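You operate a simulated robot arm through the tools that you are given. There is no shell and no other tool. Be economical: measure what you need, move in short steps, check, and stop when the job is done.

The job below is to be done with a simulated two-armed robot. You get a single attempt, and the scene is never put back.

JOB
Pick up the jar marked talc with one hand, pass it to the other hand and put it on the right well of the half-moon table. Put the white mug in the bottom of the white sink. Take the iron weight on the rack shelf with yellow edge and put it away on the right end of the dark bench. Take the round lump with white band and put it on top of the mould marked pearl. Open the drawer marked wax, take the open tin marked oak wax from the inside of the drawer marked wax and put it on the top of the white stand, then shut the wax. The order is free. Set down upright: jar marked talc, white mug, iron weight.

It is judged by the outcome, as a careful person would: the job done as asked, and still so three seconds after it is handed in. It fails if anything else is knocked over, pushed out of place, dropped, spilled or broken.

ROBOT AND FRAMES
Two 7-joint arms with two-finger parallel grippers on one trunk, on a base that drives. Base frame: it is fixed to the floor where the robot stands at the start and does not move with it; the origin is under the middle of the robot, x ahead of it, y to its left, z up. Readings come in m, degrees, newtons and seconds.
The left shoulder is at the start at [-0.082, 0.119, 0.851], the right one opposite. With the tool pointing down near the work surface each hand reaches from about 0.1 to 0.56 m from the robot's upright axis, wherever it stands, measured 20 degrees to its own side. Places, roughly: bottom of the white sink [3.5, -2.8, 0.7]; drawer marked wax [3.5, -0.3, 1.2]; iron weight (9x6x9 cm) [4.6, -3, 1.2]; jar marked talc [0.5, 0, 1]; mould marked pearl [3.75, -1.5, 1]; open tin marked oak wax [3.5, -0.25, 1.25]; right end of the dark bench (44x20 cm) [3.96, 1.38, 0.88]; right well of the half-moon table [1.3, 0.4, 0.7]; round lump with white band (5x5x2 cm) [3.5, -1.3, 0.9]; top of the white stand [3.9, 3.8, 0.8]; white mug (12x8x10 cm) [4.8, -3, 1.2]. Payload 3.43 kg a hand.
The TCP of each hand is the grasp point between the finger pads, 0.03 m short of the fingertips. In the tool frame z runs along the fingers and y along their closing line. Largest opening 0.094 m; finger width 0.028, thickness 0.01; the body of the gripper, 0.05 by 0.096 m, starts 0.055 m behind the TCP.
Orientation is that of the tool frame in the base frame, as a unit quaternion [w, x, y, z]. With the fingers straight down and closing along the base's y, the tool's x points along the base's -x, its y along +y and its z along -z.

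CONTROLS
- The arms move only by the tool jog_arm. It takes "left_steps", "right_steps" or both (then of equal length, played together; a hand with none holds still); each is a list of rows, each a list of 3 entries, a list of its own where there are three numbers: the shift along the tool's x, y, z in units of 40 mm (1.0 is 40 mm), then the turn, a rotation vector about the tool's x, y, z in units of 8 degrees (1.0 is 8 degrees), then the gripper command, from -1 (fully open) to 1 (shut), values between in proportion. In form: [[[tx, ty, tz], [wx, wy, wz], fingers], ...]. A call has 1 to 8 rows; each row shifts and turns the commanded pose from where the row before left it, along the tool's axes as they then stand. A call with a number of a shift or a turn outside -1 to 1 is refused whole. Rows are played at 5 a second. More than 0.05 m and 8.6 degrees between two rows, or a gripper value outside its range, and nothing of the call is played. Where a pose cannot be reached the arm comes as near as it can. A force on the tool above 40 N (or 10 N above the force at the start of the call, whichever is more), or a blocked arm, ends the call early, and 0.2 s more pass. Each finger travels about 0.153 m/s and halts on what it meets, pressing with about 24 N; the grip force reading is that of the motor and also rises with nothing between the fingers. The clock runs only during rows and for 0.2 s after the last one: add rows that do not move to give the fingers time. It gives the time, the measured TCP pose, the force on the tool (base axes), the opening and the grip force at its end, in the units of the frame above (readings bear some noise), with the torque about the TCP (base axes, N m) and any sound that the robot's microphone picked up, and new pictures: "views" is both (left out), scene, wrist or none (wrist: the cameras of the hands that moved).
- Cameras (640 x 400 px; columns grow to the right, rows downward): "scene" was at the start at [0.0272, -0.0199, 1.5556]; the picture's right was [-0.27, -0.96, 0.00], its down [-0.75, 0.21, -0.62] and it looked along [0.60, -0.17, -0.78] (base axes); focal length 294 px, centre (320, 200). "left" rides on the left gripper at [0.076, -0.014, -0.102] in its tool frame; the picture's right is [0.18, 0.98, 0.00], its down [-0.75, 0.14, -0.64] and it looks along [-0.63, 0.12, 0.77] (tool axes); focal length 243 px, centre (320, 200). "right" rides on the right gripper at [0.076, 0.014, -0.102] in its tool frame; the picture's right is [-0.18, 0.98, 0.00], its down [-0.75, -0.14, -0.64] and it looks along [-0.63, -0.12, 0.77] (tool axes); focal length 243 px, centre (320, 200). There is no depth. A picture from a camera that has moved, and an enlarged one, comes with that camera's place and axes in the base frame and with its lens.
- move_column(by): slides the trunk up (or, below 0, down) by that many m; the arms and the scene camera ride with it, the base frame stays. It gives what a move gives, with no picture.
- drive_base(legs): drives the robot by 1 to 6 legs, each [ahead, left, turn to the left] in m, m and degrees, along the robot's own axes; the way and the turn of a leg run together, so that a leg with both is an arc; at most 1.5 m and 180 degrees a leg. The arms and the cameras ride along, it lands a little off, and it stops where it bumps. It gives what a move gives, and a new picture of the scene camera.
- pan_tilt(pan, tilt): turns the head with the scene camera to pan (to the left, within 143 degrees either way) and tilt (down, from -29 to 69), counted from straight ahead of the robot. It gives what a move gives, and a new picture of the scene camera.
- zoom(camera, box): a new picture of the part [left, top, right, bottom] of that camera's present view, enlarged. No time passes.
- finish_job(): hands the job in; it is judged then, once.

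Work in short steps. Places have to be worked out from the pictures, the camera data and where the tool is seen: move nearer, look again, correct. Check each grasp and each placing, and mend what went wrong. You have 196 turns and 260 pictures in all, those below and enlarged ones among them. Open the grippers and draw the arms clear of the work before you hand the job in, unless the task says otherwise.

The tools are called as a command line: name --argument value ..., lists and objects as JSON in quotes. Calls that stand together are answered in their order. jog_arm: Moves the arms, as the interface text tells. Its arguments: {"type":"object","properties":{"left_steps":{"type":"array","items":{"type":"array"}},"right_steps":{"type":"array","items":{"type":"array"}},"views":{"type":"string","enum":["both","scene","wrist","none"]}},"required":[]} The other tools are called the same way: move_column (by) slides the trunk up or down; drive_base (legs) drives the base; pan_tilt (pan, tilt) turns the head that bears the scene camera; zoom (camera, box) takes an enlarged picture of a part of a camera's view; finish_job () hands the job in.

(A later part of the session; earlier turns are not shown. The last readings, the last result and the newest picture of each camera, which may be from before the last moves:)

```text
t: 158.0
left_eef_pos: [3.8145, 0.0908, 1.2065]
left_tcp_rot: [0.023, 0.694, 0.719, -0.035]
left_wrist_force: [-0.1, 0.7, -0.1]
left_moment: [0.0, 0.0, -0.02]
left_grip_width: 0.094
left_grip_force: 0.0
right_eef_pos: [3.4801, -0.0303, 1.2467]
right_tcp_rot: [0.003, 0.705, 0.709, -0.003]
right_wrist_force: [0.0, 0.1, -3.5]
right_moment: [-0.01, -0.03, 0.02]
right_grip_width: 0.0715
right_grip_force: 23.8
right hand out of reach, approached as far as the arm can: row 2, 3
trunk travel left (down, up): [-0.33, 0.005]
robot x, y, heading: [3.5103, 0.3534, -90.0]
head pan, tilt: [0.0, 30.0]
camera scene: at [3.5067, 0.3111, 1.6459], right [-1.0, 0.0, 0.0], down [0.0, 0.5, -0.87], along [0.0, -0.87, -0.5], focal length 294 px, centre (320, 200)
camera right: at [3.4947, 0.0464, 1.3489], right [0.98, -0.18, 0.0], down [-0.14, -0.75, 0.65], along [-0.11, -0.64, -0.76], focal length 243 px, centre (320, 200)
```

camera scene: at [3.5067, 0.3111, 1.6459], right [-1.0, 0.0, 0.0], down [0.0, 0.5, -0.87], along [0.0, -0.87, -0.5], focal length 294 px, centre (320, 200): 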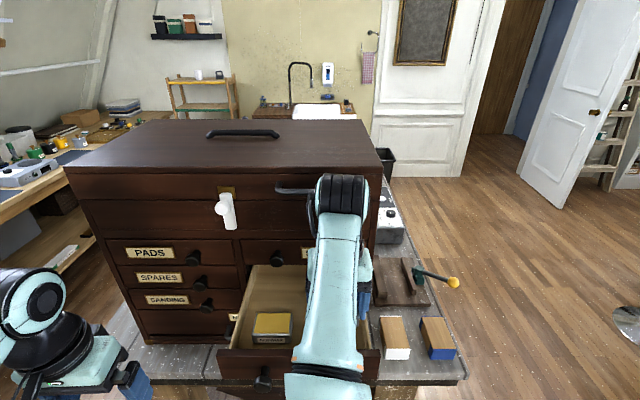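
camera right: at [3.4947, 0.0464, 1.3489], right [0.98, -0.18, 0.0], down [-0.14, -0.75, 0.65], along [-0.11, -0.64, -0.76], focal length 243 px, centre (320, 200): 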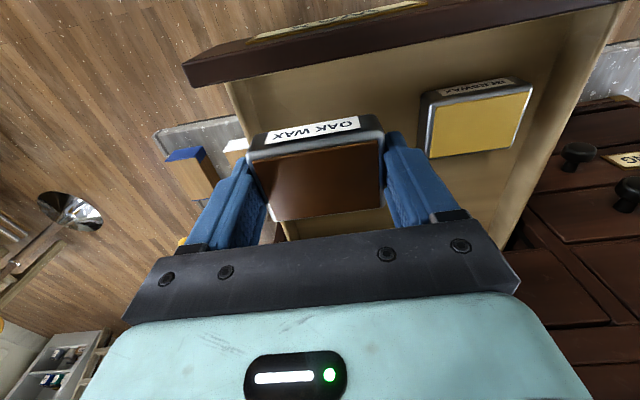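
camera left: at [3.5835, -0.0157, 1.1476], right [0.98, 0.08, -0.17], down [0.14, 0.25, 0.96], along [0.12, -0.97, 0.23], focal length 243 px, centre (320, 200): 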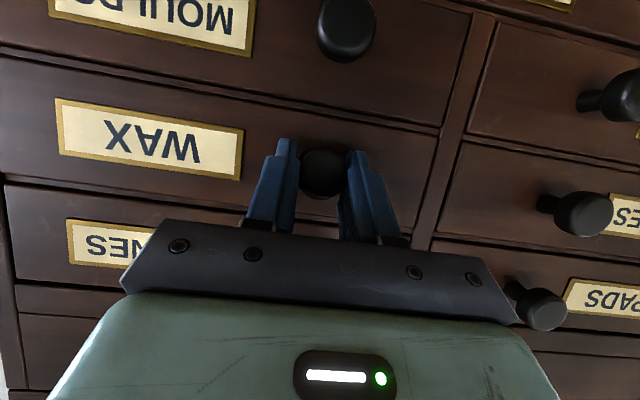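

Not yet clear of the drawer front. I'll drive forward 4 cm for reach, then raise more.

drive_base --legs '[[0.04, 0, 0]]'

jog_arm --right_steps '[[[0.3, 0, -0.5], [0, 0, 0], 1], [[0.3, 0, -0.5], [0, 0, 0], 1], [[0.3, 0, -0.5], [0, 0, 0], 1]]' --views "wrist"

```text
t: 158.9
left_eef_pos: [3.8151, 0.0537, 1.2058]
left_tcp_rot: [0.024, 0.694, 0.719, -0.036]
left_wrist_force: [-0.1, 0.4, -0.2]
left_moment: [-0.01, -0.02, -0.04]
left_grip_width: 0.0941
left_grip_force: 0.0
right_eef_pos: [3.4805, -0.0669, 1.2459]
right_tcp_rot: [0.004, 0.705, 0.709, -0.005]
right_wrist_force: [0.1, 0.1, -3.4]
right_moment: [0.0, 0.01, 0.04]
right_grip_width: 0.0716
right_grip_force: 23.8
trunk travel left (down, up): [-0.33, 0.005]
robot x, y, heading: [3.5079, 0.3198, -89.9]
head pan, tilt: [0.0, 30.0]
camera scene: at [3.5073, 0.2747, 1.6456], right [-1.0, 0.0, 0.0], down [0.0, 0.5, -0.87], along [0.0, -0.87, -0.5], focal length 294 px, centre (320, 200)
```

scene: 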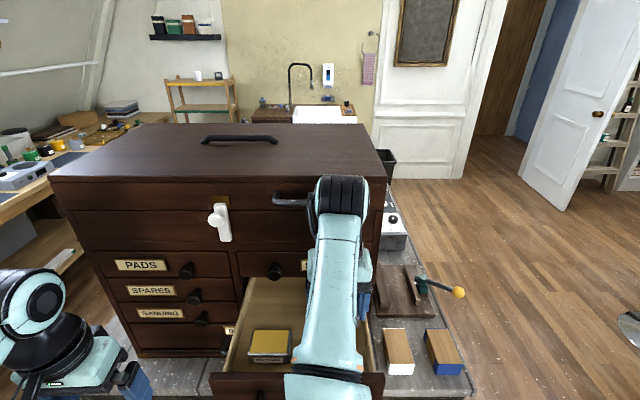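

```text
t: 159.7
left_eef_pos: [3.8145, 0.0519, 1.2077]
left_tcp_rot: [0.023, 0.694, 0.719, -0.036]
left_wrist_force: [0.4, 0.5, -0.1]
left_moment: [0.01, 0.0, 0.0]
left_grip_width: 0.0941
left_grip_force: 0.1
right_eef_pos: [3.466, -0.0223, 1.2805]
right_tcp_rot: [0.005, 0.704, 0.71, -0.005]
right_wrist_force: [-0.3, -0.6, -3.6]
right_moment: [0.0, 0.0, 0.02]
right_grip_width: 0.0718
right_grip_force: 24.1
right hand out of reach, approached as far as the arm can: row 1, 2, 3
trunk travel left (down, up): [-0.33, 0.005]
robot x, y, heading: [3.5066, 0.3202, -89.7]
head pan, tilt: [0.0, 30.0]
camera right: at [3.4804, 0.0554, 1.3817], right [0.98, -0.17, 0.0], down [-0.13, -0.75, 0.65], along [-0.11, -0.64, -0.76], focal length 243 px, centre (320, 200)
```

right: 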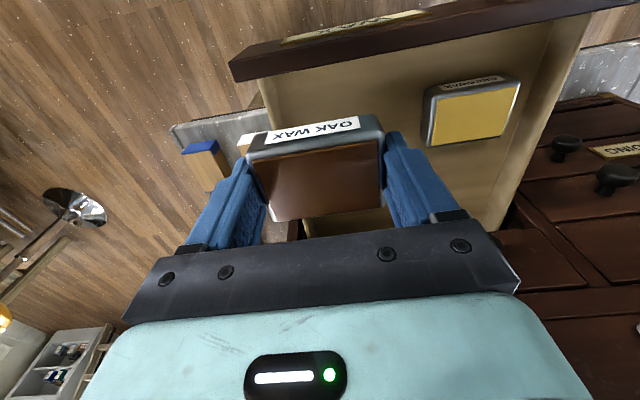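

The tin is clear. I'll back away and shift right 6 cm so the left hand can push the drawer beside its knob, and retract the right hand.

drive_base --legs '[[-0.3, 0, 0], [0, -0.06, 0]]'

jog_arm --left_steps '[[[-0.3, -0.6, 0.3], [0, 0, 0], 1], [[-0.3, -0.6, 0.4], [0, 0, 0], 1], [[-0.4, -0.6, 0.4], [0, 0, 0], 1], [[-0.4, -0.6, 0.4], [0, 0, 0], 1], [[-0.4, -0.6, 0.4], [0, 0, 0], 1]]' --right_steps '[[[0.4, -0.6, 0], [0, 0, 0], 1], [[0.4, -0.6, 0], [0, 0, 0], 1], [[0.4, -0.6, 0], [0, 0, 0], 1], [[0.4, -0.6, 0.3], [0, 0, 0], 1], [[0.4, -0.6, 0.3], [0, 0, 0], 1]]' --views "scene"

```text
t: 162.5
left_eef_pos: [3.7566, 0.354, 1.206]
left_tcp_rot: [0.024, 0.692, 0.721, -0.036]
left_wrist_force: [-0.3, -0.8, 0.5]
left_moment: [0.03, 0.0, 0.03]
left_grip_width: 0.0939
left_grip_force: 0.0
right_eef_pos: [3.4093, 0.2777, 1.2802]
right_tcp_rot: [0.003, 0.702, 0.712, -0.004]
right_wrist_force: [0.0, 0.0, -4.1]
right_moment: [0.05, -0.02, 0.02]
right_grip_width: 0.0717
right_grip_force: 24.1
trunk travel left (down, up): [-0.33, 0.005]
robot x, y, heading: [3.4492, 0.6172, -89.6]
head pan, tilt: [0.0, 30.0]
camera scene: at [3.4468, 0.5717, 1.6459], right [-1.0, -0.01, 0.0], down [-0.01, 0.5, -0.87], along [0.01, -0.87, -0.5], focal length 294 px, centre (320, 200)
```

scene: 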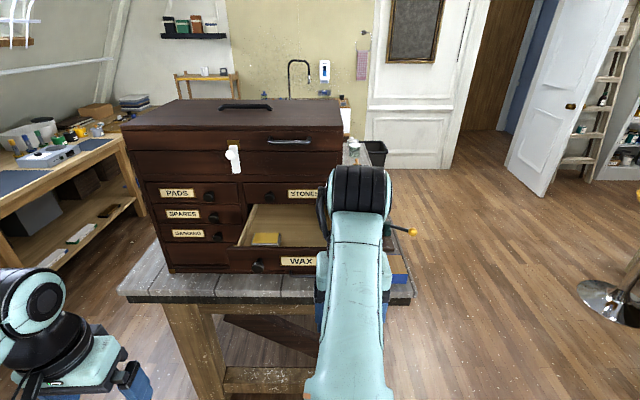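

```text
t: 163.7
left_eef_pos: [3.6361, 0.2701, 1.1396]
left_tcp_rot: [0.024, 0.692, 0.721, -0.035]
left_wrist_force: [-0.6, -0.1, 0.2]
left_moment: [0.01, -0.01, -0.03]
left_grip_width: 0.0001
left_grip_force: 24.2
right_eef_pos: [3.2843, 0.3551, 1.2553]
right_tcp_rot: [0.005, 0.701, 0.713, -0.005]
right_wrist_force: [0.2, -0.6, -3.6]
right_moment: [0.03, -0.03, -0.01]
right_grip_width: 0.0718
right_grip_force: 24.1
trunk travel left (down, up): [-0.33, 0.005]
robot x, y, heading: [3.451, 0.615, -89.4]
head pan, tilt: [0.0, 30.0]
camera scene: at [3.4452, 0.5711, 1.6459], right [-1.0, -0.01, 0.0], down [0.0, 0.5, -0.87], along [0.01, -0.87, -0.5], focal length 294 px, centre (320, 200)
```

scene: 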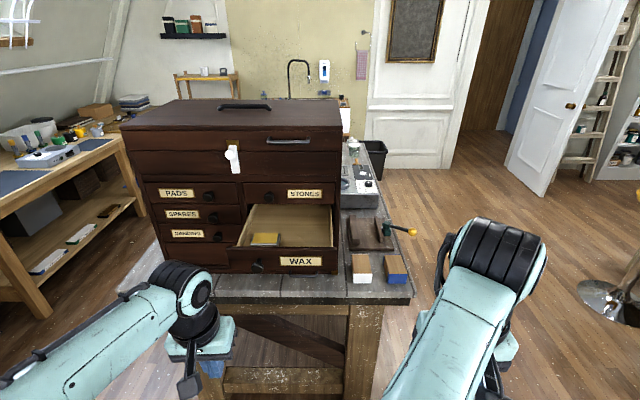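

Same pitch routine for the left hand (closed fingers), then push the drawer by driving forward.

jog_arm --left_steps '[[[-0.3, -0.3, -0.15], [0, -1, 0], 1], [[-0.32, -0.3, -0.107], [0, -1, 0], 1], [[-0.33, -0.3, -0.06], [0, -1, 0], 1], [[-0.335, -0.3, -0.015], [0, -1, 0], 1], [[-0.334, -0.3, 0.032], [0, -1, 0], 1], [[-0.326, -0.3, 0.078], [0, -1, 0], 1], [[-0.312, -0.3, 0.123], [0, -1, 0], 1], [[-0.292, -0.3, 0.165], [0, -1, 0], 1]]' --views "none"

drive_base --legs '[[0.13, 0, -0.5]]'

zoom --camera "left" --box '[0, 0, 640, 400]'

```text
t: 165.5
left_eef_pos: [3.5464, 0.1753, 1.1972]
left_tcp_rot: [0.402, 0.567, 0.6, -0.396]
left_wrist_force: [-0.5, -0.1, -0.1]
left_moment: [0.0, 0.0, 0.01]
left_grip_width: 0.0
left_grip_force: 24.0
right_eef_pos: [3.2862, 0.3524, 1.2558]
right_tcp_rot: [0.005, 0.702, 0.712, -0.005]
right_wrist_force: [-0.1, -0.3, -3.6]
right_moment: [-0.02, 0.02, -0.04]
right_grip_width: 0.0718
right_grip_force: 23.9
trunk travel left (down, up): [-0.33, 0.005]
robot x, y, heading: [3.4454, 0.6138, -89.1]
head pan, tilt: [0.0, 30.0]
```

```text
t: 166.8
left_eef_pos: [3.5444, 0.0455, 1.1968]
left_tcp_rot: [0.401, 0.569, 0.598, -0.397]
left_wrist_force: [0.1, 0.2, -0.2]
left_moment: [0.02, 0.04, 0.01]
left_grip_width: 0.0
left_grip_force: 23.5
right_eef_pos: [3.285, 0.2276, 1.2564]
right_tcp_rot: [0.005, 0.704, 0.71, -0.005]
right_wrist_force: [0.6, -0.1, -3.8]
right_moment: [0.05, -0.03, 0.0]
right_grip_width: 0.0716
right_grip_force: 23.6
trunk travel left (down, up): [-0.33, 0.005]
robot x, y, heading: [3.4479, 0.4897, -89.8]
head pan, tilt: [0.0, 30.0]
camera scene: at [3.4469, 0.4433, 1.6457], right [-1.0, 0.0, 0.0], down [0.0, 0.5, -0.87], along [0.0, -0.87, -0.5], focal length 294 px, centre (320, 200)
```

scene: 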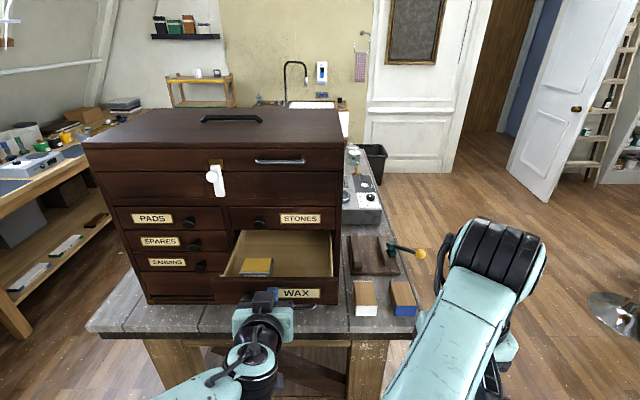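

```text
1.00 times, centred on (320, 200) of left (not enlarged: the box is as wide or as high as the picture)
camera zoom: at [3.5239, 0.1683, 1.1629], right [0.98, 0.1, -0.19], down [0.15, 0.33, 0.93], along [0.16, -0.94, 0.31], focal length 243 px, centre (320, 200)
```

zoom: 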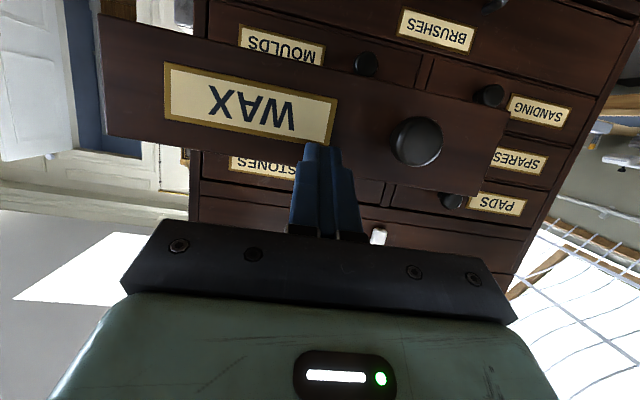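

I'll lower the fingertips 18 mm to push mid-panel, then drive forward.

jog_arm --left_steps '[[[0.45, 0, 0.1], [0, 0, 0], 1]]' --views "none"

drive_base --legs '[[0.16, 0, 0]]'

```text
t: 167.2
left_eef_pos: [3.5441, 0.049, 1.1798]
left_tcp_rot: [0.401, 0.57, 0.597, -0.398]
left_wrist_force: [0.4, 0.2, -0.7]
left_moment: [0.01, -0.03, -0.01]
left_grip_width: 0.0
left_grip_force: 23.8
right_eef_pos: [3.2858, 0.2271, 1.256]
right_tcp_rot: [0.004, 0.704, 0.71, -0.005]
right_wrist_force: [-0.7, 1.1, -4.5]
right_moment: [0.0, 0.0, -0.02]
right_grip_width: 0.0715
right_grip_force: 24.5
trunk travel left (down, up): [-0.33, 0.005]
robot x, y, heading: [3.4469, 0.4897, -90.1]
head pan, tilt: [0.0, 30.0]
```

```text
t: 168.6
left_eef_pos: [3.5424, -0.1079, 1.1787]
left_tcp_rot: [0.401, 0.57, 0.597, -0.398]
left_wrist_force: [-0.6, 0.1, 0.6]
left_moment: [0.0, 0.01, 0.01]
left_grip_width: 0.0002
left_grip_force: 23.8
right_eef_pos: [3.2853, 0.0711, 1.2555]
right_tcp_rot: [0.004, 0.705, 0.709, -0.005]
right_wrist_force: [0.1, 0.0, -4.3]
right_moment: [0.03, -0.03, -0.01]
right_grip_width: 0.072
right_grip_force: 23.8
trunk travel left (down, up): [-0.33, 0.005]
robot x, y, heading: [3.4464, 0.3324, -89.8]
head pan, tilt: [0.0, 30.0]
camera scene: at [3.4471, 0.2866, 1.6457], right [-1.0, 0.0, 0.0], down [0.0, 0.5, -0.87], along [0.0, -0.87, -0.5], focal length 294 px, centre (320, 200)
```

scene: 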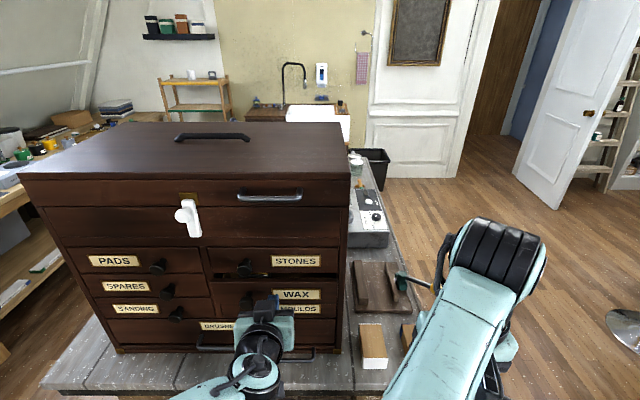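

About 3 cm remain. I'll push the rest gently with the arm.

jog_arm --left_steps '[[[-0.11, 0, 0.25], [0, 0, 0], 1], [[-0.11, 0, 0.25], [0, 0, 0], 1], [[-0.11, 0, 0.25], [0, 0, 0], 1], [[-0.06, 0, 0.12], [0, 0, 0], 1]]' --views "both"

```text
t: 169.6
left_eef_pos: [3.5443, -0.1424, 1.1814]
left_tcp_rot: [0.4, 0.57, 0.596, -0.399]
left_wrist_force: [1.0, 21.9, -1.5]
left_moment: [-0.01, -0.02, -0.04]
left_grip_width: 0.0001
left_grip_force: 24.8
right_eef_pos: [3.2868, 0.074, 1.2568]
right_tcp_rot: [0.006, 0.704, 0.71, -0.006]
right_wrist_force: [0.0, -0.5, -3.4]
right_moment: [0.02, 0.0, -0.02]
right_grip_width: 0.0718
right_grip_force: 24.0
trunk travel left (down, up): [-0.33, 0.005]
robot x, y, heading: [3.4507, 0.3359, -89.9]
head pan, tilt: [0.0, 30.0]
camera scene: at [3.4472, 0.2903, 1.6459], right [-1.0, 0.0, 0.0], down [0.0, 0.5, -0.87], along [0.0, -0.87, -0.5], focal length 294 px, centre (320, 200)
camera left: at [3.5244, -0.0196, 1.1472], right [0.98, 0.1, -0.19], down [0.15, 0.33, 0.93], along [0.15, -0.94, 0.31], focal length 243 px, centre (320, 200)
```

scene: 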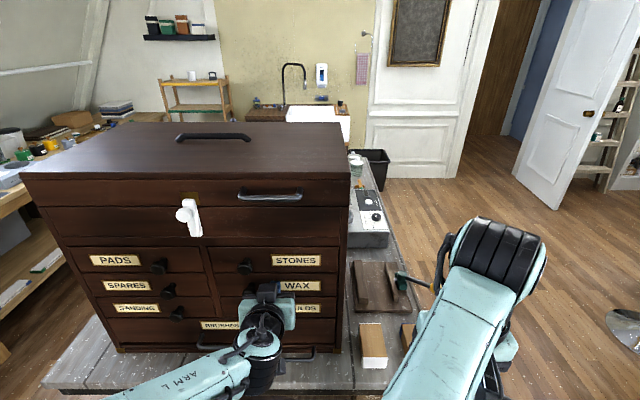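
left: 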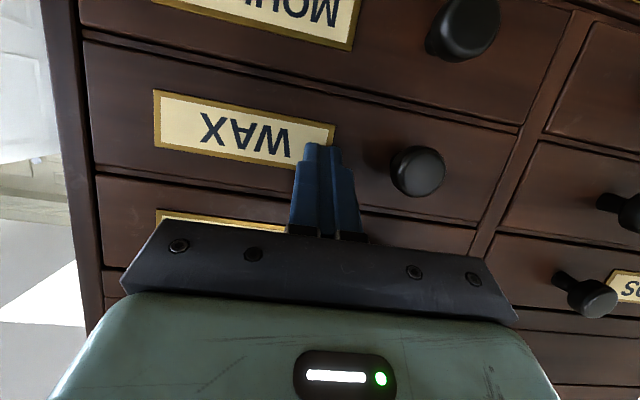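

The WAX drawer is shut flush. I'll back away, return the left hand to vertical, and turn toward the white stand.

drive_base --legs '[[-0.3, 0, 0]]'

jog_arm --left_steps '[[[-0.2, 0.3, -0.1], [0, 1, 0], -1], [[-0.2, 0.3, -0.1], [0, 1, 0], -1], [[-0.15, 0.3, -0.15], [0, 1, 0], -1], [[-0.15, 0.3, -0.2], [0, 1, 0], -1], [[-0.1, 0.3, -0.2], [0, 1, 0], -1], [[-0.1, 0.2, -0.2], [0, 1, 0], -1], [[0, 0, 0], [0, 1, 0], -1], [[0, 0, 0], [0, 1, 0], -1]]' --views "none"

jog_arm --left_steps '[[[0.9, 0.3, 0], [0, 0, 0], -1], [[0.9, 0.3, 0], [0, 0, 0], -1], [[0.9, 0.3, 0], [0, 0, 0], -1], [[0.9, 0.3, 0], [0, 0, 0], -1]]' --views "none"

pan_tilt --pan 140 --tilt 20

```text
t: 171.7
left_eef_pos: [3.5452, 0.1514, 1.1815]
left_tcp_rot: [0.4, 0.57, 0.597, -0.398]
left_wrist_force: [0.8, 0.5, -0.3]
left_moment: [0.04, 0.02, -0.02]
left_grip_width: 0.0
left_grip_force: 24.1
right_eef_pos: [3.2836, 0.3674, 1.257]
right_tcp_rot: [0.004, 0.704, 0.71, -0.004]
right_wrist_force: [-0.2, -0.2, -3.4]
right_moment: [0.03, -0.01, -0.01]
right_grip_width: 0.0716
right_grip_force: 24.0
trunk travel left (down, up): [-0.33, 0.005]
robot x, y, heading: [3.4508, 0.6269, -89.8]
head pan, tilt: [0.0, 30.0]
camera scene: at [3.4466, 0.5839, 1.6461], right [-1.0, 0.0, 0.0], down [0.0, 0.5, -0.87], along [0.0, -0.87, -0.5], focal length 294 px, centre (320, 200)
```

scene: 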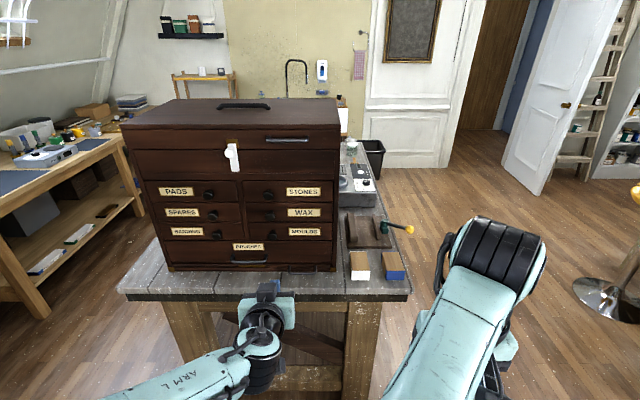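

```text
t: 173.5
left_eef_pos: [3.6127, 0.1586, 1.2336]
left_tcp_rot: [0.023, 0.694, 0.719, -0.035]
left_wrist_force: [0.7, -1.1, -0.5]
left_moment: [0.0, 0.01, 0.05]
left_grip_width: 0.0942
left_grip_force: 0.1
right_eef_pos: [3.2844, 0.3685, 1.2554]
right_tcp_rot: [0.005, 0.704, 0.711, -0.003]
right_wrist_force: [0.8, -0.2, -3.3]
right_moment: [0.05, 0.01, 0.01]
right_grip_width: 0.0715
right_grip_force: 23.8
trunk travel left (down, up): [-0.33, 0.005]
robot x, y, heading: [3.4496, 0.6323, -89.8]
head pan, tilt: [0.0, 30.0]
```

```text
t: 174.5
left_eef_pos: [3.6568, 0.307, 1.2209]
left_tcp_rot: [0.024, 0.694, 0.719, -0.036]
left_wrist_force: [0.1, 0.3, 0.8]
left_moment: [-0.01, -0.01, 0.0]
left_grip_width: 0.0939
left_grip_force: 0.0
right_eef_pos: [3.2845, 0.3693, 1.2556]
right_tcp_rot: [0.005, 0.704, 0.71, -0.005]
right_wrist_force: [-1.0, 0.2, -3.9]
right_moment: [-0.04, -0.01, 0.04]
right_grip_width: 0.0715
right_grip_force: 23.8
trunk travel left (down, up): [-0.33, 0.005]
robot x, y, heading: [3.45, 0.6271, -89.9]
head pan, tilt: [0.0, 30.0]
```

```text
t: 176.7
left_eef_pos: [3.6575, 0.3045, 1.2234]
left_tcp_rot: [0.024, 0.693, 0.719, -0.036]
left_wrist_force: [-0.7, -0.4, -0.6]
left_moment: [0.03, 0.07, 0.0]
left_grip_width: 0.094
left_grip_force: 0.0
right_eef_pos: [3.2853, 0.368, 1.2568]
right_tcp_rot: [0.005, 0.704, 0.71, -0.005]
right_wrist_force: [0.0, 0.5, -3.4]
right_moment: [0.02, 0.0, 0.04]
right_grip_width: 0.0716
right_grip_force: 23.9
trunk travel left (down, up): [-0.33, 0.005]
robot x, y, heading: [3.4451, 0.6281, -89.8]
head pan, tilt: [140.0, 20.0]
camera scene: at [3.506, 0.7463, 1.662], right [0.77, -0.64, 0.0], down [-0.22, -0.26, -0.94], along [0.6, 0.72, -0.34], focal length 294 px, centre (320, 200)
```

scene: 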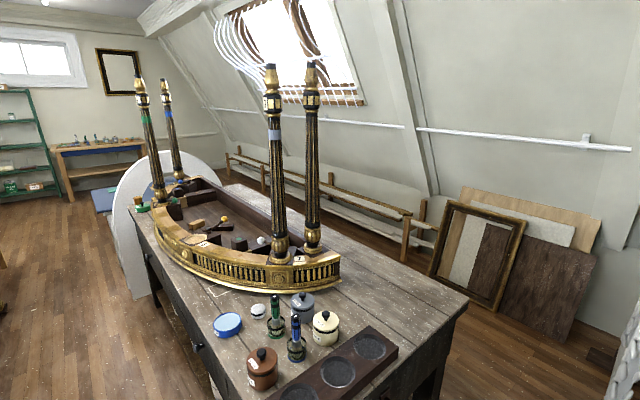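

The dark bench is behind me. I'll turn the robot to face +y and look at the aisle toward the white stand.

drive_base --legs '[[0, 0, 180]]'

pan_tilt --pan 15 --tilt 20

```text
t: 184.5
left_eef_pos: [3.2277, 0.9441, 1.2232]
left_tcp_rot: [-0.036, 0.733, -0.679, -0.024]
left_wrist_force: [-0.6, 0.0, 0.6]
left_moment: [-0.03, 0.01, -0.02]
left_grip_width: 0.094
left_grip_force: 0.1
right_eef_pos: [3.6016, 0.8983, 1.2562]
right_tcp_rot: [-0.004, 0.725, -0.689, -0.004]
right_wrist_force: [-0.1, 0.5, -4.6]
right_moment: [-0.01, -0.02, -0.02]
right_grip_width: 0.0717
right_grip_force: 23.9
trunk travel left (down, up): [-0.33, 0.005]
robot x, y, heading: [3.4474, 0.6321, 92.5]
head pan, tilt: [140.0, 20.0]
camera scene: at [3.392, 0.5119, 1.662], right [-0.79, 0.61, 0.0], down [0.21, 0.27, -0.94], along [-0.57, -0.75, -0.34], focal length 294 px, centre (320, 200)
```

scene: 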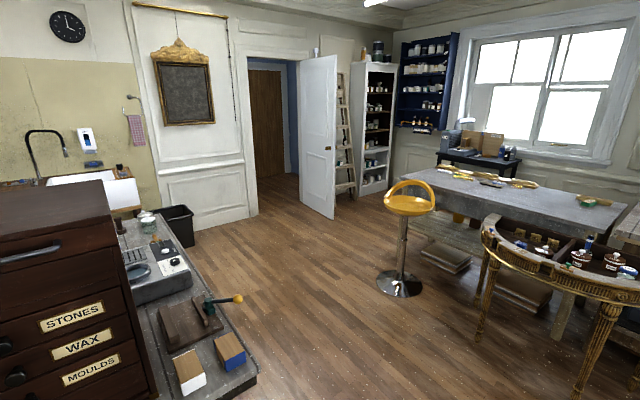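

```text
t: 186.6
left_eef_pos: [3.2278, 0.9447, 1.2228]
left_tcp_rot: [-0.035, 0.733, -0.679, -0.025]
left_wrist_force: [0.0, -0.5, -0.6]
left_moment: [0.01, 0.01, -0.01]
left_grip_width: 0.094
left_grip_force: 0.1
right_eef_pos: [3.5999, 0.897, 1.2566]
right_tcp_rot: [-0.005, 0.725, -0.689, -0.004]
right_wrist_force: [-0.5, -0.3, -3.6]
right_moment: [-0.03, -0.02, 0.01]
right_grip_width: 0.0719
right_grip_force: 23.9
trunk travel left (down, up): [-0.33, 0.005]
robot x, y, heading: [3.4456, 0.6318, 92.6]
head pan, tilt: [15.0, 20.0]
camera scene: at [3.4205, 0.6746, 1.662], right [0.95, 0.3, 0.0], down [0.1, -0.33, -0.94], along [-0.28, 0.9, -0.34], focal length 294 px, centre (320, 200)
```

scene: 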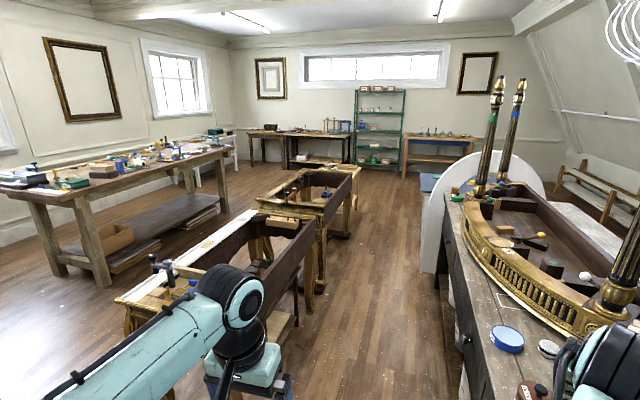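

The aisle between the gold tables (x<2.85) and the dark bench (x>3.68) is passable at x≈3.2. I'll drive up it toward y≈3.3.

drive_base --legs '[[0, 0.24, -2.5], [1.3, 0, 0], [1.2, 0, 0]]'

pan_tilt --pan -50 --tilt 35

```text
t: 201.0
left_eef_pos: [2.9946, 3.4118, 1.221]
left_tcp_rot: [-0.036, 0.717, -0.696, -0.024]
left_wrist_force: [-0.5, 0.3, -0.3]
left_moment: [-0.02, 0.03, 0.01]
left_grip_width: 0.0944
left_grip_force: 0.0
right_eef_pos: [3.365, 3.3461, 1.256]
right_tcp_rot: [-0.005, 0.708, -0.706, -0.004]
right_wrist_force: [0.6, 0.1, -4.9]
right_moment: [-0.03, -0.02, -0.04]
right_grip_width: 0.0717
right_grip_force: 24.0
trunk travel left (down, up): [-0.33, 0.005]
robot x, y, heading: [3.1986, 3.0902, 90.1]
head pan, tilt: [15.0, 20.0]
camera scene: at [3.1749, 3.1323, 1.662], right [0.97, 0.26, 0.0], down [0.09, -0.33, -0.94], along [-0.24, 0.91, -0.34], focal length 294 px, centre (320, 200)
```

scene: 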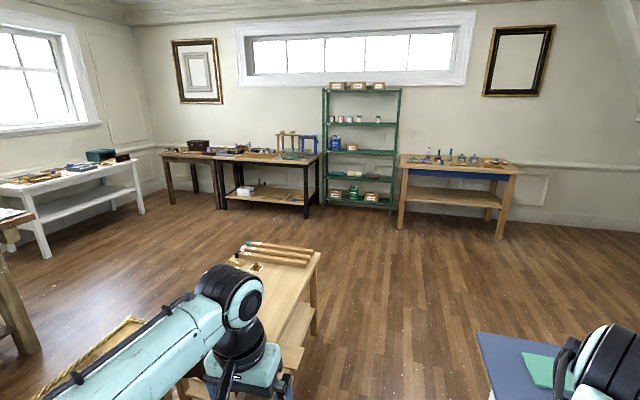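

```text
t: 202.3
left_eef_pos: [2.9947, 3.4127, 1.2213]
left_tcp_rot: [-0.035, 0.717, -0.696, -0.023]
left_wrist_force: [-0.2, 0.0, -0.3]
left_moment: [-0.03, 0.03, 0.03]
left_grip_width: 0.094
left_grip_force: 0.1
right_eef_pos: [3.3653, 3.346, 1.256]
right_tcp_rot: [-0.004, 0.708, -0.706, -0.004]
right_wrist_force: [0.2, -0.7, -4.3]
right_moment: [-0.01, -0.02, 0.0]
right_grip_width: 0.0716
right_grip_force: 23.3
trunk travel left (down, up): [-0.33, 0.005]
robot x, y, heading: [3.1982, 3.0829, 89.8]
head pan, tilt: [-50.0, 35.0]
camera scene: at [3.2662, 3.0989, 1.6382], right [0.64, -0.77, 0.0], down [-0.44, -0.37, -0.82], along [0.63, 0.53, -0.57], focal length 294 px, centre (320, 200)
```

scene: 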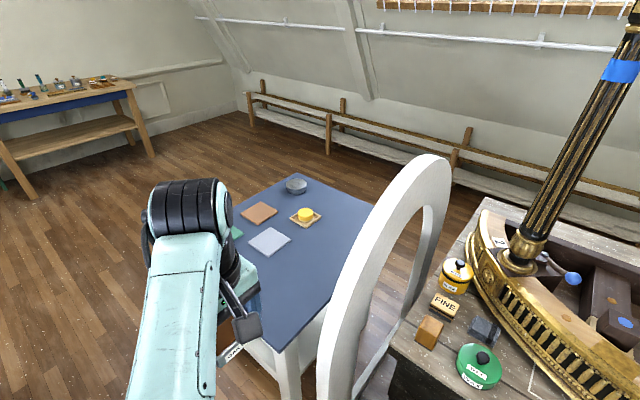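

The white stand's top (slate blue) spans x≈3.55–4.3 and y≈3.47–4.15, with a free area near (3.72, 3.66). I'll drive beside it and face +x.

drive_base --legs '[[0.7, 0, 0], [0, 0, -90]]'

pan_tilt --pan -5 --tilt 50

```text
t: 210.1
left_eef_pos: [3.5285, 3.9816, 1.222]
left_tcp_rot: [0.041, -0.005, 0.999, -0.01]
left_wrist_force: [-0.4, 0.1, 0.4]
left_moment: [0.01, 0.0, 0.01]
left_grip_width: 0.0943
left_grip_force: 0.0
right_eef_pos: [3.4554, 3.6128, 1.2545]
right_tcp_rot: [0.006, 0.009, 1.0, 0.0]
right_wrist_force: [-0.2, -0.3, -3.7]
right_moment: [-0.01, 0.0, 0.0]
right_grip_width: 0.0719
right_grip_force: 23.6
trunk travel left (down, up): [-0.33, 0.005]
robot x, y, heading: [3.1966, 3.7822, -1.2]
head pan, tilt: [-50.0, 35.0]
camera scene: at [3.2079, 3.7153, 1.6382], right [-0.78, -0.63, 0.0], down [-0.36, 0.45, -0.82], along [0.51, -0.64, -0.57], focal length 294 px, centre (320, 200)
```

scene: 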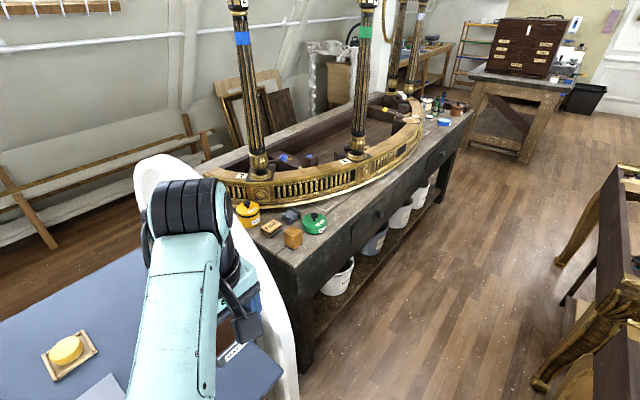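

```text
t: 211.2
left_eef_pos: [3.529, 3.9821, 1.2216]
left_tcp_rot: [0.041, -0.005, 0.999, -0.01]
left_wrist_force: [0.7, 0.4, 0.0]
left_moment: [0.03, 0.0, -0.02]
left_grip_width: 0.094
left_grip_force: 0.2
right_eef_pos: [3.4559, 3.6127, 1.2554]
right_tcp_rot: [0.005, 0.009, 1.0, 0.0]
right_wrist_force: [-0.8, 0.0, -3.3]
right_moment: [-0.01, 0.05, 0.04]
right_grip_width: 0.0716
right_grip_force: 24.4
trunk travel left (down, up): [-0.33, 0.005]
robot x, y, heading: [3.1977, 3.7836, -1.5]
head pan, tilt: [-5.0, 50.0]
camera scene: at [3.2293, 3.7754, 1.6164], right [-0.11, -0.99, 0.0], down [-0.76, 0.08, -0.64], along [0.64, -0.07, -0.77], focal length 294 px, centre (320, 200)
```

scene: 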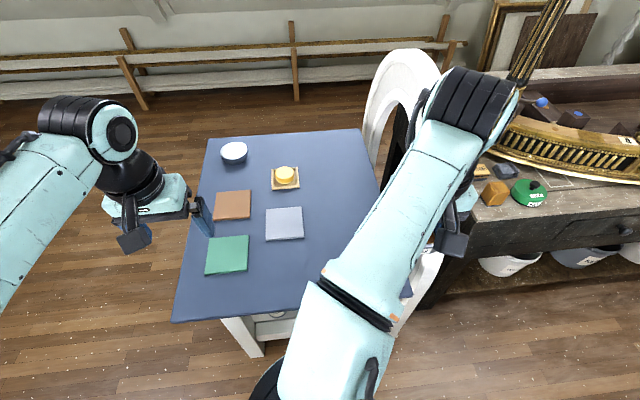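

Spot (3.72, 3.67) is clear. I'll drive 7 cm closer and extend the right hand over it while lowering.

drive_base --legs '[[0.07, 0.02, 1.4]]'

jog_arm --right_steps '[[[-0.95, 0.15, 0.6], [0, 0, 0], 1], [[-0.95, 0.15, 0.6], [0, 0, 0], 1], [[-0.95, 0.15, 0.6], [0, 0, 0], 1], [[-0.95, 0.15, 0.6], [0, 0, 0], 1], [[-0.95, 0.15, 0.6], [0, 0, 0], 1], [[0, 0.1, 0.9], [0, 0, 0], 1], [[0, 0.1, 0.9], [0, 0, 0], 1]]' --views "both"

```text
t: 212.2
left_eef_pos: [3.5938, 4.0085, 1.2219]
left_tcp_rot: [0.042, -0.018, 0.999, -0.009]
left_wrist_force: [-0.1, 0.0, 0.0]
left_moment: [0.02, 0.03, -0.01]
left_grip_width: 0.094
left_grip_force: 0.1
right_eef_pos: [3.5286, 3.6374, 1.2567]
right_tcp_rot: [0.006, -0.005, 1.0, 0.0]
right_wrist_force: [-0.2, -0.6, -3.5]
right_moment: [-0.01, 0.02, 0.0]
right_grip_width: 0.0717
right_grip_force: 23.6
trunk travel left (down, up): [-0.33, 0.005]
robot x, y, heading: [3.2685, 3.8018, 0.5]
head pan, tilt: [-5.0, 50.0]
camera scene: at [3.2993, 3.7954, 1.6161], right [-0.08, -1.0, 0.0], down [-0.76, 0.06, -0.64], along [0.64, -0.05, -0.77], focal length 294 px, centre (320, 200)
```

scene: 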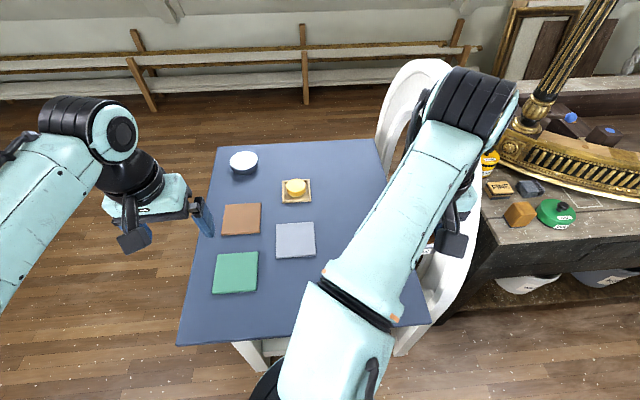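

```text
t: 213.8
left_eef_pos: [3.5947, 4.0101, 1.2225]
left_tcp_rot: [0.042, -0.017, 0.999, -0.009]
left_wrist_force: [0.0, -0.3, 0.2]
left_moment: [-0.02, -0.04, 0.06]
left_grip_width: 0.0939
left_grip_force: 0.1
right_eef_pos: [3.7247, 3.677, 1.0661]
right_tcp_rot: [0.006, -0.005, 1.0, 0.0]
right_wrist_force: [0.0, 0.7, -3.6]
right_moment: [-0.03, 0.03, -0.01]
right_grip_width: 0.0719
right_grip_force: 23.9
trunk travel left (down, up): [-0.33, 0.005]
robot x, y, heading: [3.27, 3.8006, 0.1]
head pan, tilt: [-5.0, 50.0]
camera scene: at [3.3005, 3.7956, 1.6164], right [-0.08, -1.0, 0.0], down [-0.76, 0.06, -0.64], along [0.64, -0.05, -0.77], focal length 294 px, centre (320, 200)
camera right: at [3.6475, 3.6914, 1.1675], right [0.18, 0.98, 0.0], down [0.75, -0.13, 0.65], along [0.64, -0.11, -0.76], focal length 243 px, centre (320, 200)
```

scene: 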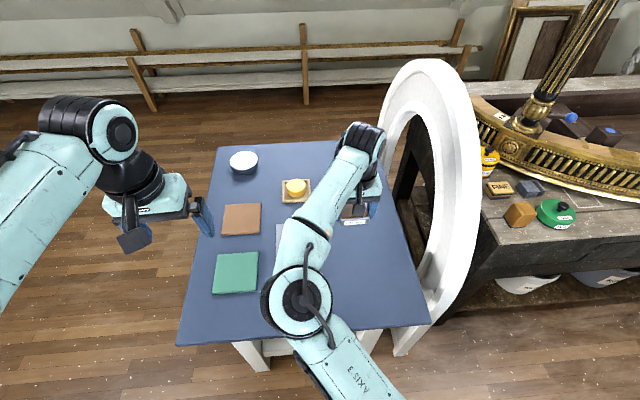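
right: 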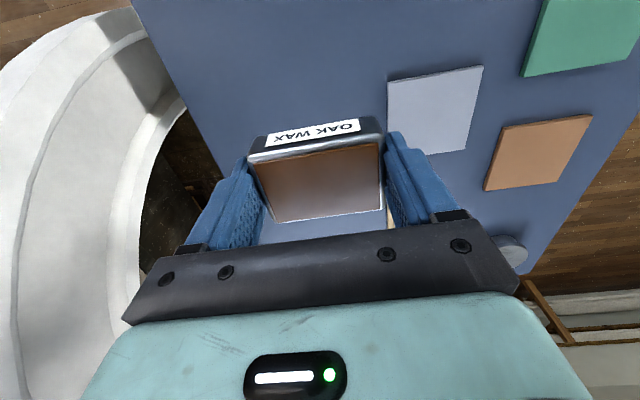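

Position good. Lowering toward the stand.

jog_arm --right_steps '[[[0, 0, 0.9], [0, 0, 0], 1], [[0, 0, 0.9], [0, 0, 0], 1], [[0, 0, 0.9], [0, 0, 0], 1], [[0, 0, 0.9], [0, 0, 0], 1], [[0, 0, 0.4], [0, 0, 0], 1]]' --views "both"

```text
t: 215.0
left_eef_pos: [3.5939, 4.009, 1.2222]
left_tcp_rot: [0.042, -0.018, 0.999, -0.009]
left_wrist_force: [0.7, -0.2, 1.1]
left_moment: [0.0, -0.01, 0.0]
left_grip_width: 0.0941
left_grip_force: 0.1
right_eef_pos: [3.7258, 3.6775, 0.9064]
right_tcp_rot: [0.006, -0.005, 1.0, 0.0]
right_wrist_force: [0.1, -0.1, -4.2]
right_moment: [-0.01, -0.01, -0.02]
right_grip_width: 0.0718
right_grip_force: 23.6
trunk travel left (down, up): [-0.33, 0.005]
robot x, y, heading: [3.2709, 3.8008, 0.3]
head pan, tilt: [-5.0, 50.0]
camera scene: at [3.3002, 3.7953, 1.6164], right [-0.08, -1.0, 0.0], down [-0.76, 0.06, -0.64], along [0.64, -0.05, -0.77], focal length 294 px, centre (320, 200)
camera right: at [3.6483, 3.6915, 1.0083], right [0.18, 0.98, 0.0], down [0.75, -0.13, 0.65], along [0.64, -0.11, -0.76], focal length 243 px, centre (320, 200)
```

scene: 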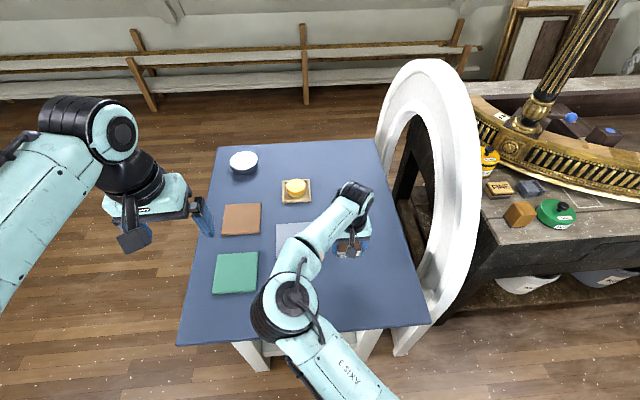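
right: 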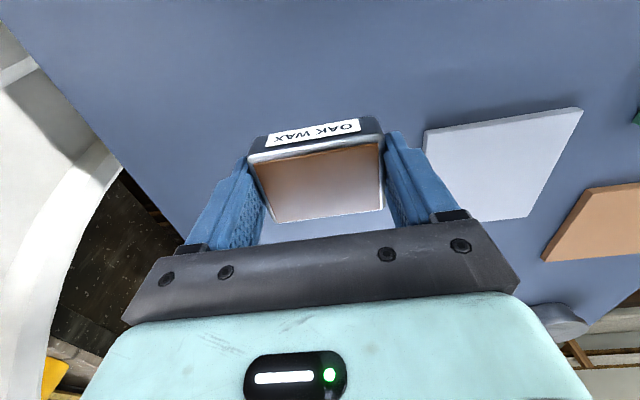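

Continuing down slowly until contact.

jog_arm --right_steps '[[[0, 0, 0.7], [0, 0, 0], 1], [[0, 0, 0.6], [0, 0, 0], 1], [[0, 0, 0.2], [0, 0, 0], 1]]' --views "none"

jog_arm --right_steps '[[[0, 0, 0.12], [0, 0, 0], 1], [[0, 0, 0.12], [0, 0, 0], 1]]' --views "wrist"

```text
t: 215.8
left_eef_pos: [3.5938, 4.0087, 1.224]
left_tcp_rot: [0.042, -0.018, 0.999, -0.009]
left_wrist_force: [-0.9, 0.8, -0.8]
left_moment: [0.0, -0.01, 0.0]
left_grip_width: 0.0938
left_grip_force: 0.0
right_eef_pos: [3.7264, 3.6786, 0.8458]
right_tcp_rot: [0.006, -0.005, 1.0, 0.0]
right_wrist_force: [-0.2, 0.3, -4.3]
right_moment: [-0.01, -0.01, -0.02]
right_grip_width: 0.0716
right_grip_force: 24.3
trunk travel left (down, up): [-0.33, 0.005]
robot x, y, heading: [3.2693, 3.8021, 0.2]
head pan, tilt: [-5.0, 50.0]
```

```text
t: 216.4
left_eef_pos: [3.5927, 4.0092, 1.2214]
left_tcp_rot: [0.041, -0.018, 0.999, -0.009]
left_wrist_force: [-0.5, 0.3, -0.4]
left_moment: [0.01, 0.0, -0.03]
left_grip_width: 0.0944
left_grip_force: 0.0
right_eef_pos: [3.7241, 3.6794, 0.8374]
right_tcp_rot: [0.007, -0.004, 1.0, -0.001]
right_wrist_force: [-0.2, 0.1, -2.8]
right_moment: [0.04, -0.02, 0.0]
right_grip_width: 0.0718
right_grip_force: 23.8
trunk travel left (down, up): [-0.33, 0.005]
robot x, y, heading: [3.2712, 3.8024, 0.4]
head pan, tilt: [-5.0, 50.0]
camera right: at [3.6477, 3.6922, 0.9385], right [0.18, 0.98, 0.0], down [0.75, -0.13, 0.65], along [0.64, -0.11, -0.76], focal length 243 px, centre (320, 200)
```

right: 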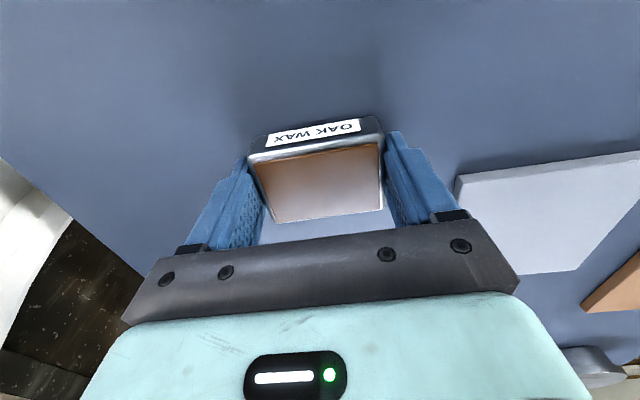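

jog_arm --right_steps '[[[0, 0, 0.12], [0, 0, 0], 1], [[0, 0, 0.12], [0, 0, 0], 1], [[0, 0, 0.08], [0, 0, 0], 1]]' --views "none"

```text
t: 217.4
left_eef_pos: [3.5921, 4.0087, 1.2222]
left_tcp_rot: [0.041, -0.017, 0.999, -0.009]
left_wrist_force: [-0.4, 0.4, -0.4]
left_moment: [0.02, 0.0, 0.0]
left_grip_width: 0.0942
left_grip_force: 0.1
right_eef_pos: [3.7227, 3.6806, 0.8314]
right_tcp_rot: [0.014, -0.005, 1.0, -0.003]
right_wrist_force: [-2.3, -1.6, 15.9]
right_moment: [0.67, 0.53, 0.07]
right_grip_width: 0.0718
right_grip_force: 24.5
right hand out of reach, approached as far as the arm can: row 1, 3
trunk travel left (down, up): [-0.33, 0.005]
robot x, y, heading: [3.2666, 3.8001, -0.2]
head pan, tilt: [-5.0, 50.0]
stopped in row 3 (right hand): the force on the tool passed its limit at 42 N (the readings are from after the stop); the commanded pose is now the measured one
```

The tin is on the stand. I'll release and rise.

jog_arm --right_steps '[[[0, 0, -0.05], [0, 0, 0], 1], [[0, 0, 0], [0, 0, 0], 0.2], [[0, 0, 0], [0, 0, 0], -1], [[0, 0, 0], [0, 0, 0], -1], [[0, 0, -0.5], [0, 0, 0], -1], [[0, 0, -1], [0, 0, 0], -1], [[0, 0, -1], [0, 0, 0], -1], [[0, 0, -1], [0, 0, 0], -1]]' --views "both"

```text
t: 219.2
left_eef_pos: [3.594, 4.0101, 1.2234]
left_tcp_rot: [0.042, -0.017, 0.999, -0.009]
left_wrist_force: [0.9, 0.7, 0.0]
left_moment: [-0.02, 0.0, 0.0]
left_grip_width: 0.0939
left_grip_force: 0.0
right_eef_pos: [3.7192, 3.6816, 0.9736]
right_tcp_rot: [0.011, -0.005, 1.0, -0.002]
right_wrist_force: [0.6, -0.2, 1.1]
right_moment: [-0.03, 0.02, 0.01]
right_grip_width: 0.0939
right_grip_force: 0.0
trunk travel left (down, up): [-0.33, 0.005]
robot x, y, heading: [3.2701, 3.8017, 0.2]
head pan, tilt: [-5.0, 50.0]
camera scene: at [3.2996, 3.7954, 1.6164], right [-0.08, -1.0, 0.0], down [-0.76, 0.06, -0.64], along [0.64, -0.05, -0.77], focal length 294 px, centre (320, 200)
camera right: at [3.6421, 3.6945, 1.0733], right [0.18, 0.98, 0.0], down [0.74, -0.13, 0.66], along [0.65, -0.12, -0.75], focal length 243 px, centre (320, 200)
```

scene: 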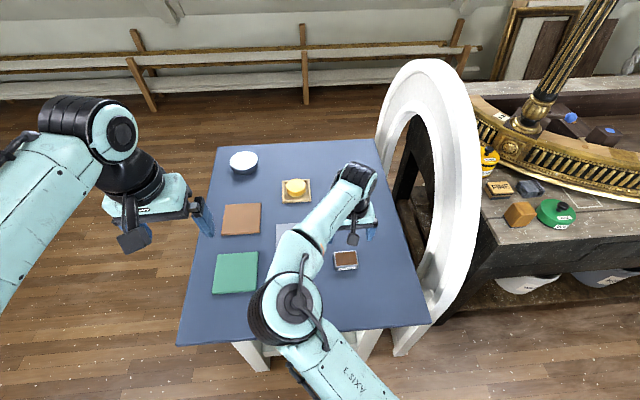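
right: 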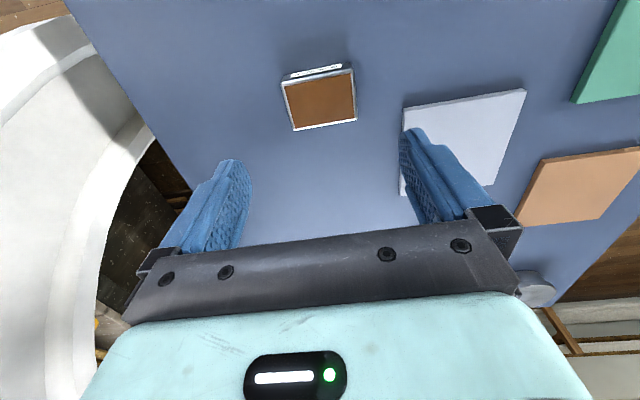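

Tin placed. Retracting the right arm, then driving back down the aisle.

jog_arm --right_steps '[[[0, 0, -1], [0, 0, 0], -1], [[0, 0, -1], [0, 0, 0], -1], [[0, 0, -1], [0, 0, 0], -1], [[0.7, 0, -0.9], [0, 0, 0], -1], [[0.7, -0.2, -0.9], [0, 0, 0], -1], [[0.9, -0.2, -0.7], [0, 0, 0], -1], [[0.9, -0.3, 0], [0, 0, 0], -1], [[0.9, -0.3, 0], [0, 0, 0], -1]]' --views "none"

drive_base --legs '[[-0.07, 0, 0], [0, 0, -90], [1.5, 0, 0], [1.5, 0, 0], [0.2, 0, 0]]'

```text
t: 221.0
left_eef_pos: [3.593, 4.0087, 1.2235]
left_tcp_rot: [0.043, -0.017, 0.999, -0.009]
left_wrist_force: [-0.1, 0.3, -0.2]
left_moment: [0.02, 0.0, -0.02]
left_grip_width: 0.0941
left_grip_force: 0.1
right_eef_pos: [3.5499, 3.6403, 1.1899]
right_tcp_rot: [0.01, -0.004, 1.0, -0.001]
right_wrist_force: [-0.9, -0.1, -0.5]
right_moment: [0.01, 0.01, 0.0]
right_grip_width: 0.094
right_grip_force: 0.0
trunk travel left (down, up): [-0.33, 0.005]
robot x, y, heading: [3.2706, 3.8027, 0.2]
head pan, tilt: [-5.0, 50.0]
```

```text
t: 240.9
left_eef_pos: [3.6062, 0.3142, 1.2221]
left_tcp_rot: [0.025, 0.676, 0.736, -0.035]
left_wrist_force: [0.1, 0.5, 0.8]
left_moment: [-0.01, -0.06, 0.0]
left_grip_width: 0.0939
left_grip_force: 0.0
right_eef_pos: [3.235, 0.3379, 1.1903]
right_tcp_rot: [0.007, 0.685, 0.728, -0.01]
right_wrist_force: [0.5, -0.1, -0.2]
right_moment: [-0.01, 0.0, -0.02]
right_grip_width: 0.0941
right_grip_force: 0.0
trunk travel left (down, up): [-0.33, 0.005]
robot x, y, heading: [3.3824, 0.6281, -86.9]
head pan, tilt: [-5.0, 50.0]
camera scene: at [3.3764, 0.5951, 1.6162], right [-1.0, 0.03, 0.0], down [0.03, 0.77, -0.64], along [-0.02, -0.64, -0.77], focal length 294 px, centre (320, 200)
```

scene: 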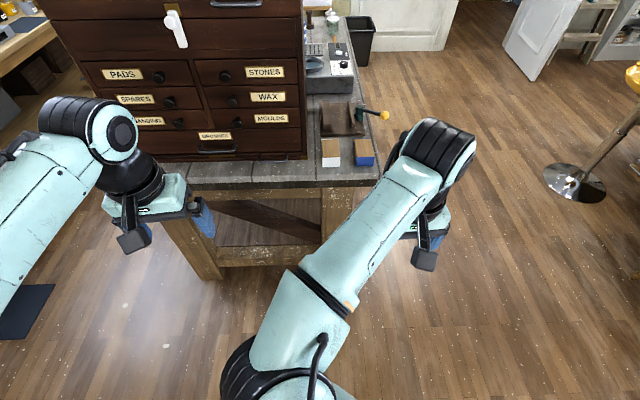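

Driving around the west side of the bench to the sink area.

drive_base --legs '[[0, -0.83, -3.1], [1.5, 0, 0], [1.0, 0, 0]]'

pan_tilt --pan 50 --tilt 25

```text
t: 260.3
left_eef_pos: [2.681, -2.2028, 1.2227]
left_tcp_rot: [0.023, 0.706, 0.707, -0.036]
left_wrist_force: [-0.3, 0.3, 0.6]
left_moment: [0.0, -0.01, 0.0]
left_grip_width: 0.0943
left_grip_force: 0.1
right_eef_pos: [2.3135, -2.1484, 1.1893]
right_tcp_rot: [0.007, 0.715, 0.699, -0.009]
right_wrist_force: [-0.7, -0.1, 0.0]
right_moment: [0.0, -0.05, 0.02]
right_grip_width: 0.0942
right_grip_force: 0.1
trunk travel left (down, up): [-0.33, 0.005]
robot x, y, heading: [2.4785, -1.8712, -91.6]
head pan, tilt: [-5.0, 50.0]
camera scene: at [2.4744, -1.9024, 1.6164], right [-0.99, 0.12, 0.0], down [0.09, 0.76, -0.64], along [-0.07, -0.64, -0.77], focal length 294 px, centre (320, 200)
```

scene: 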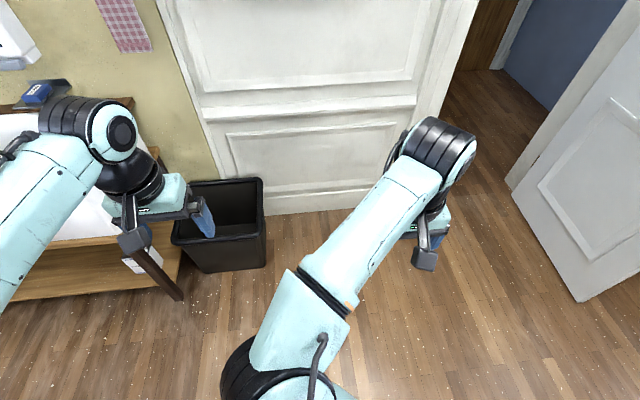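

```text
t: 261.6
left_eef_pos: [2.6805, -2.202, 1.2236]
left_tcp_rot: [0.023, 0.705, 0.708, -0.035]
left_wrist_force: [-0.3, -0.5, -0.2]
left_moment: [-0.04, 0.06, -0.05]
left_grip_width: 0.0942
left_grip_force: 0.0
right_eef_pos: [2.3131, -2.1475, 1.19]
right_tcp_rot: [0.007, 0.715, 0.699, -0.009]
right_wrist_force: [0.9, 0.0, 0.4]
right_moment: [-0.01, 0.02, 0.01]
right_grip_width: 0.094
right_grip_force: 0.0
trunk travel left (down, up): [-0.33, 0.005]
robot x, y, heading: [2.4836, -1.8727, -91.7]
head pan, tilt: [50.0, 25.0]
camera scene: at [2.5521, -1.8875, 1.6539], right [-0.67, -0.75, 0.0], down [-0.32, 0.28, -0.91], along [0.68, -0.6, -0.42], focal length 294 px, centre (320, 200)
```

scene: 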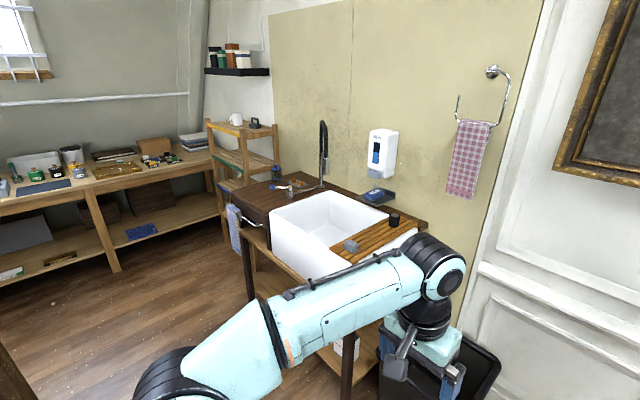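

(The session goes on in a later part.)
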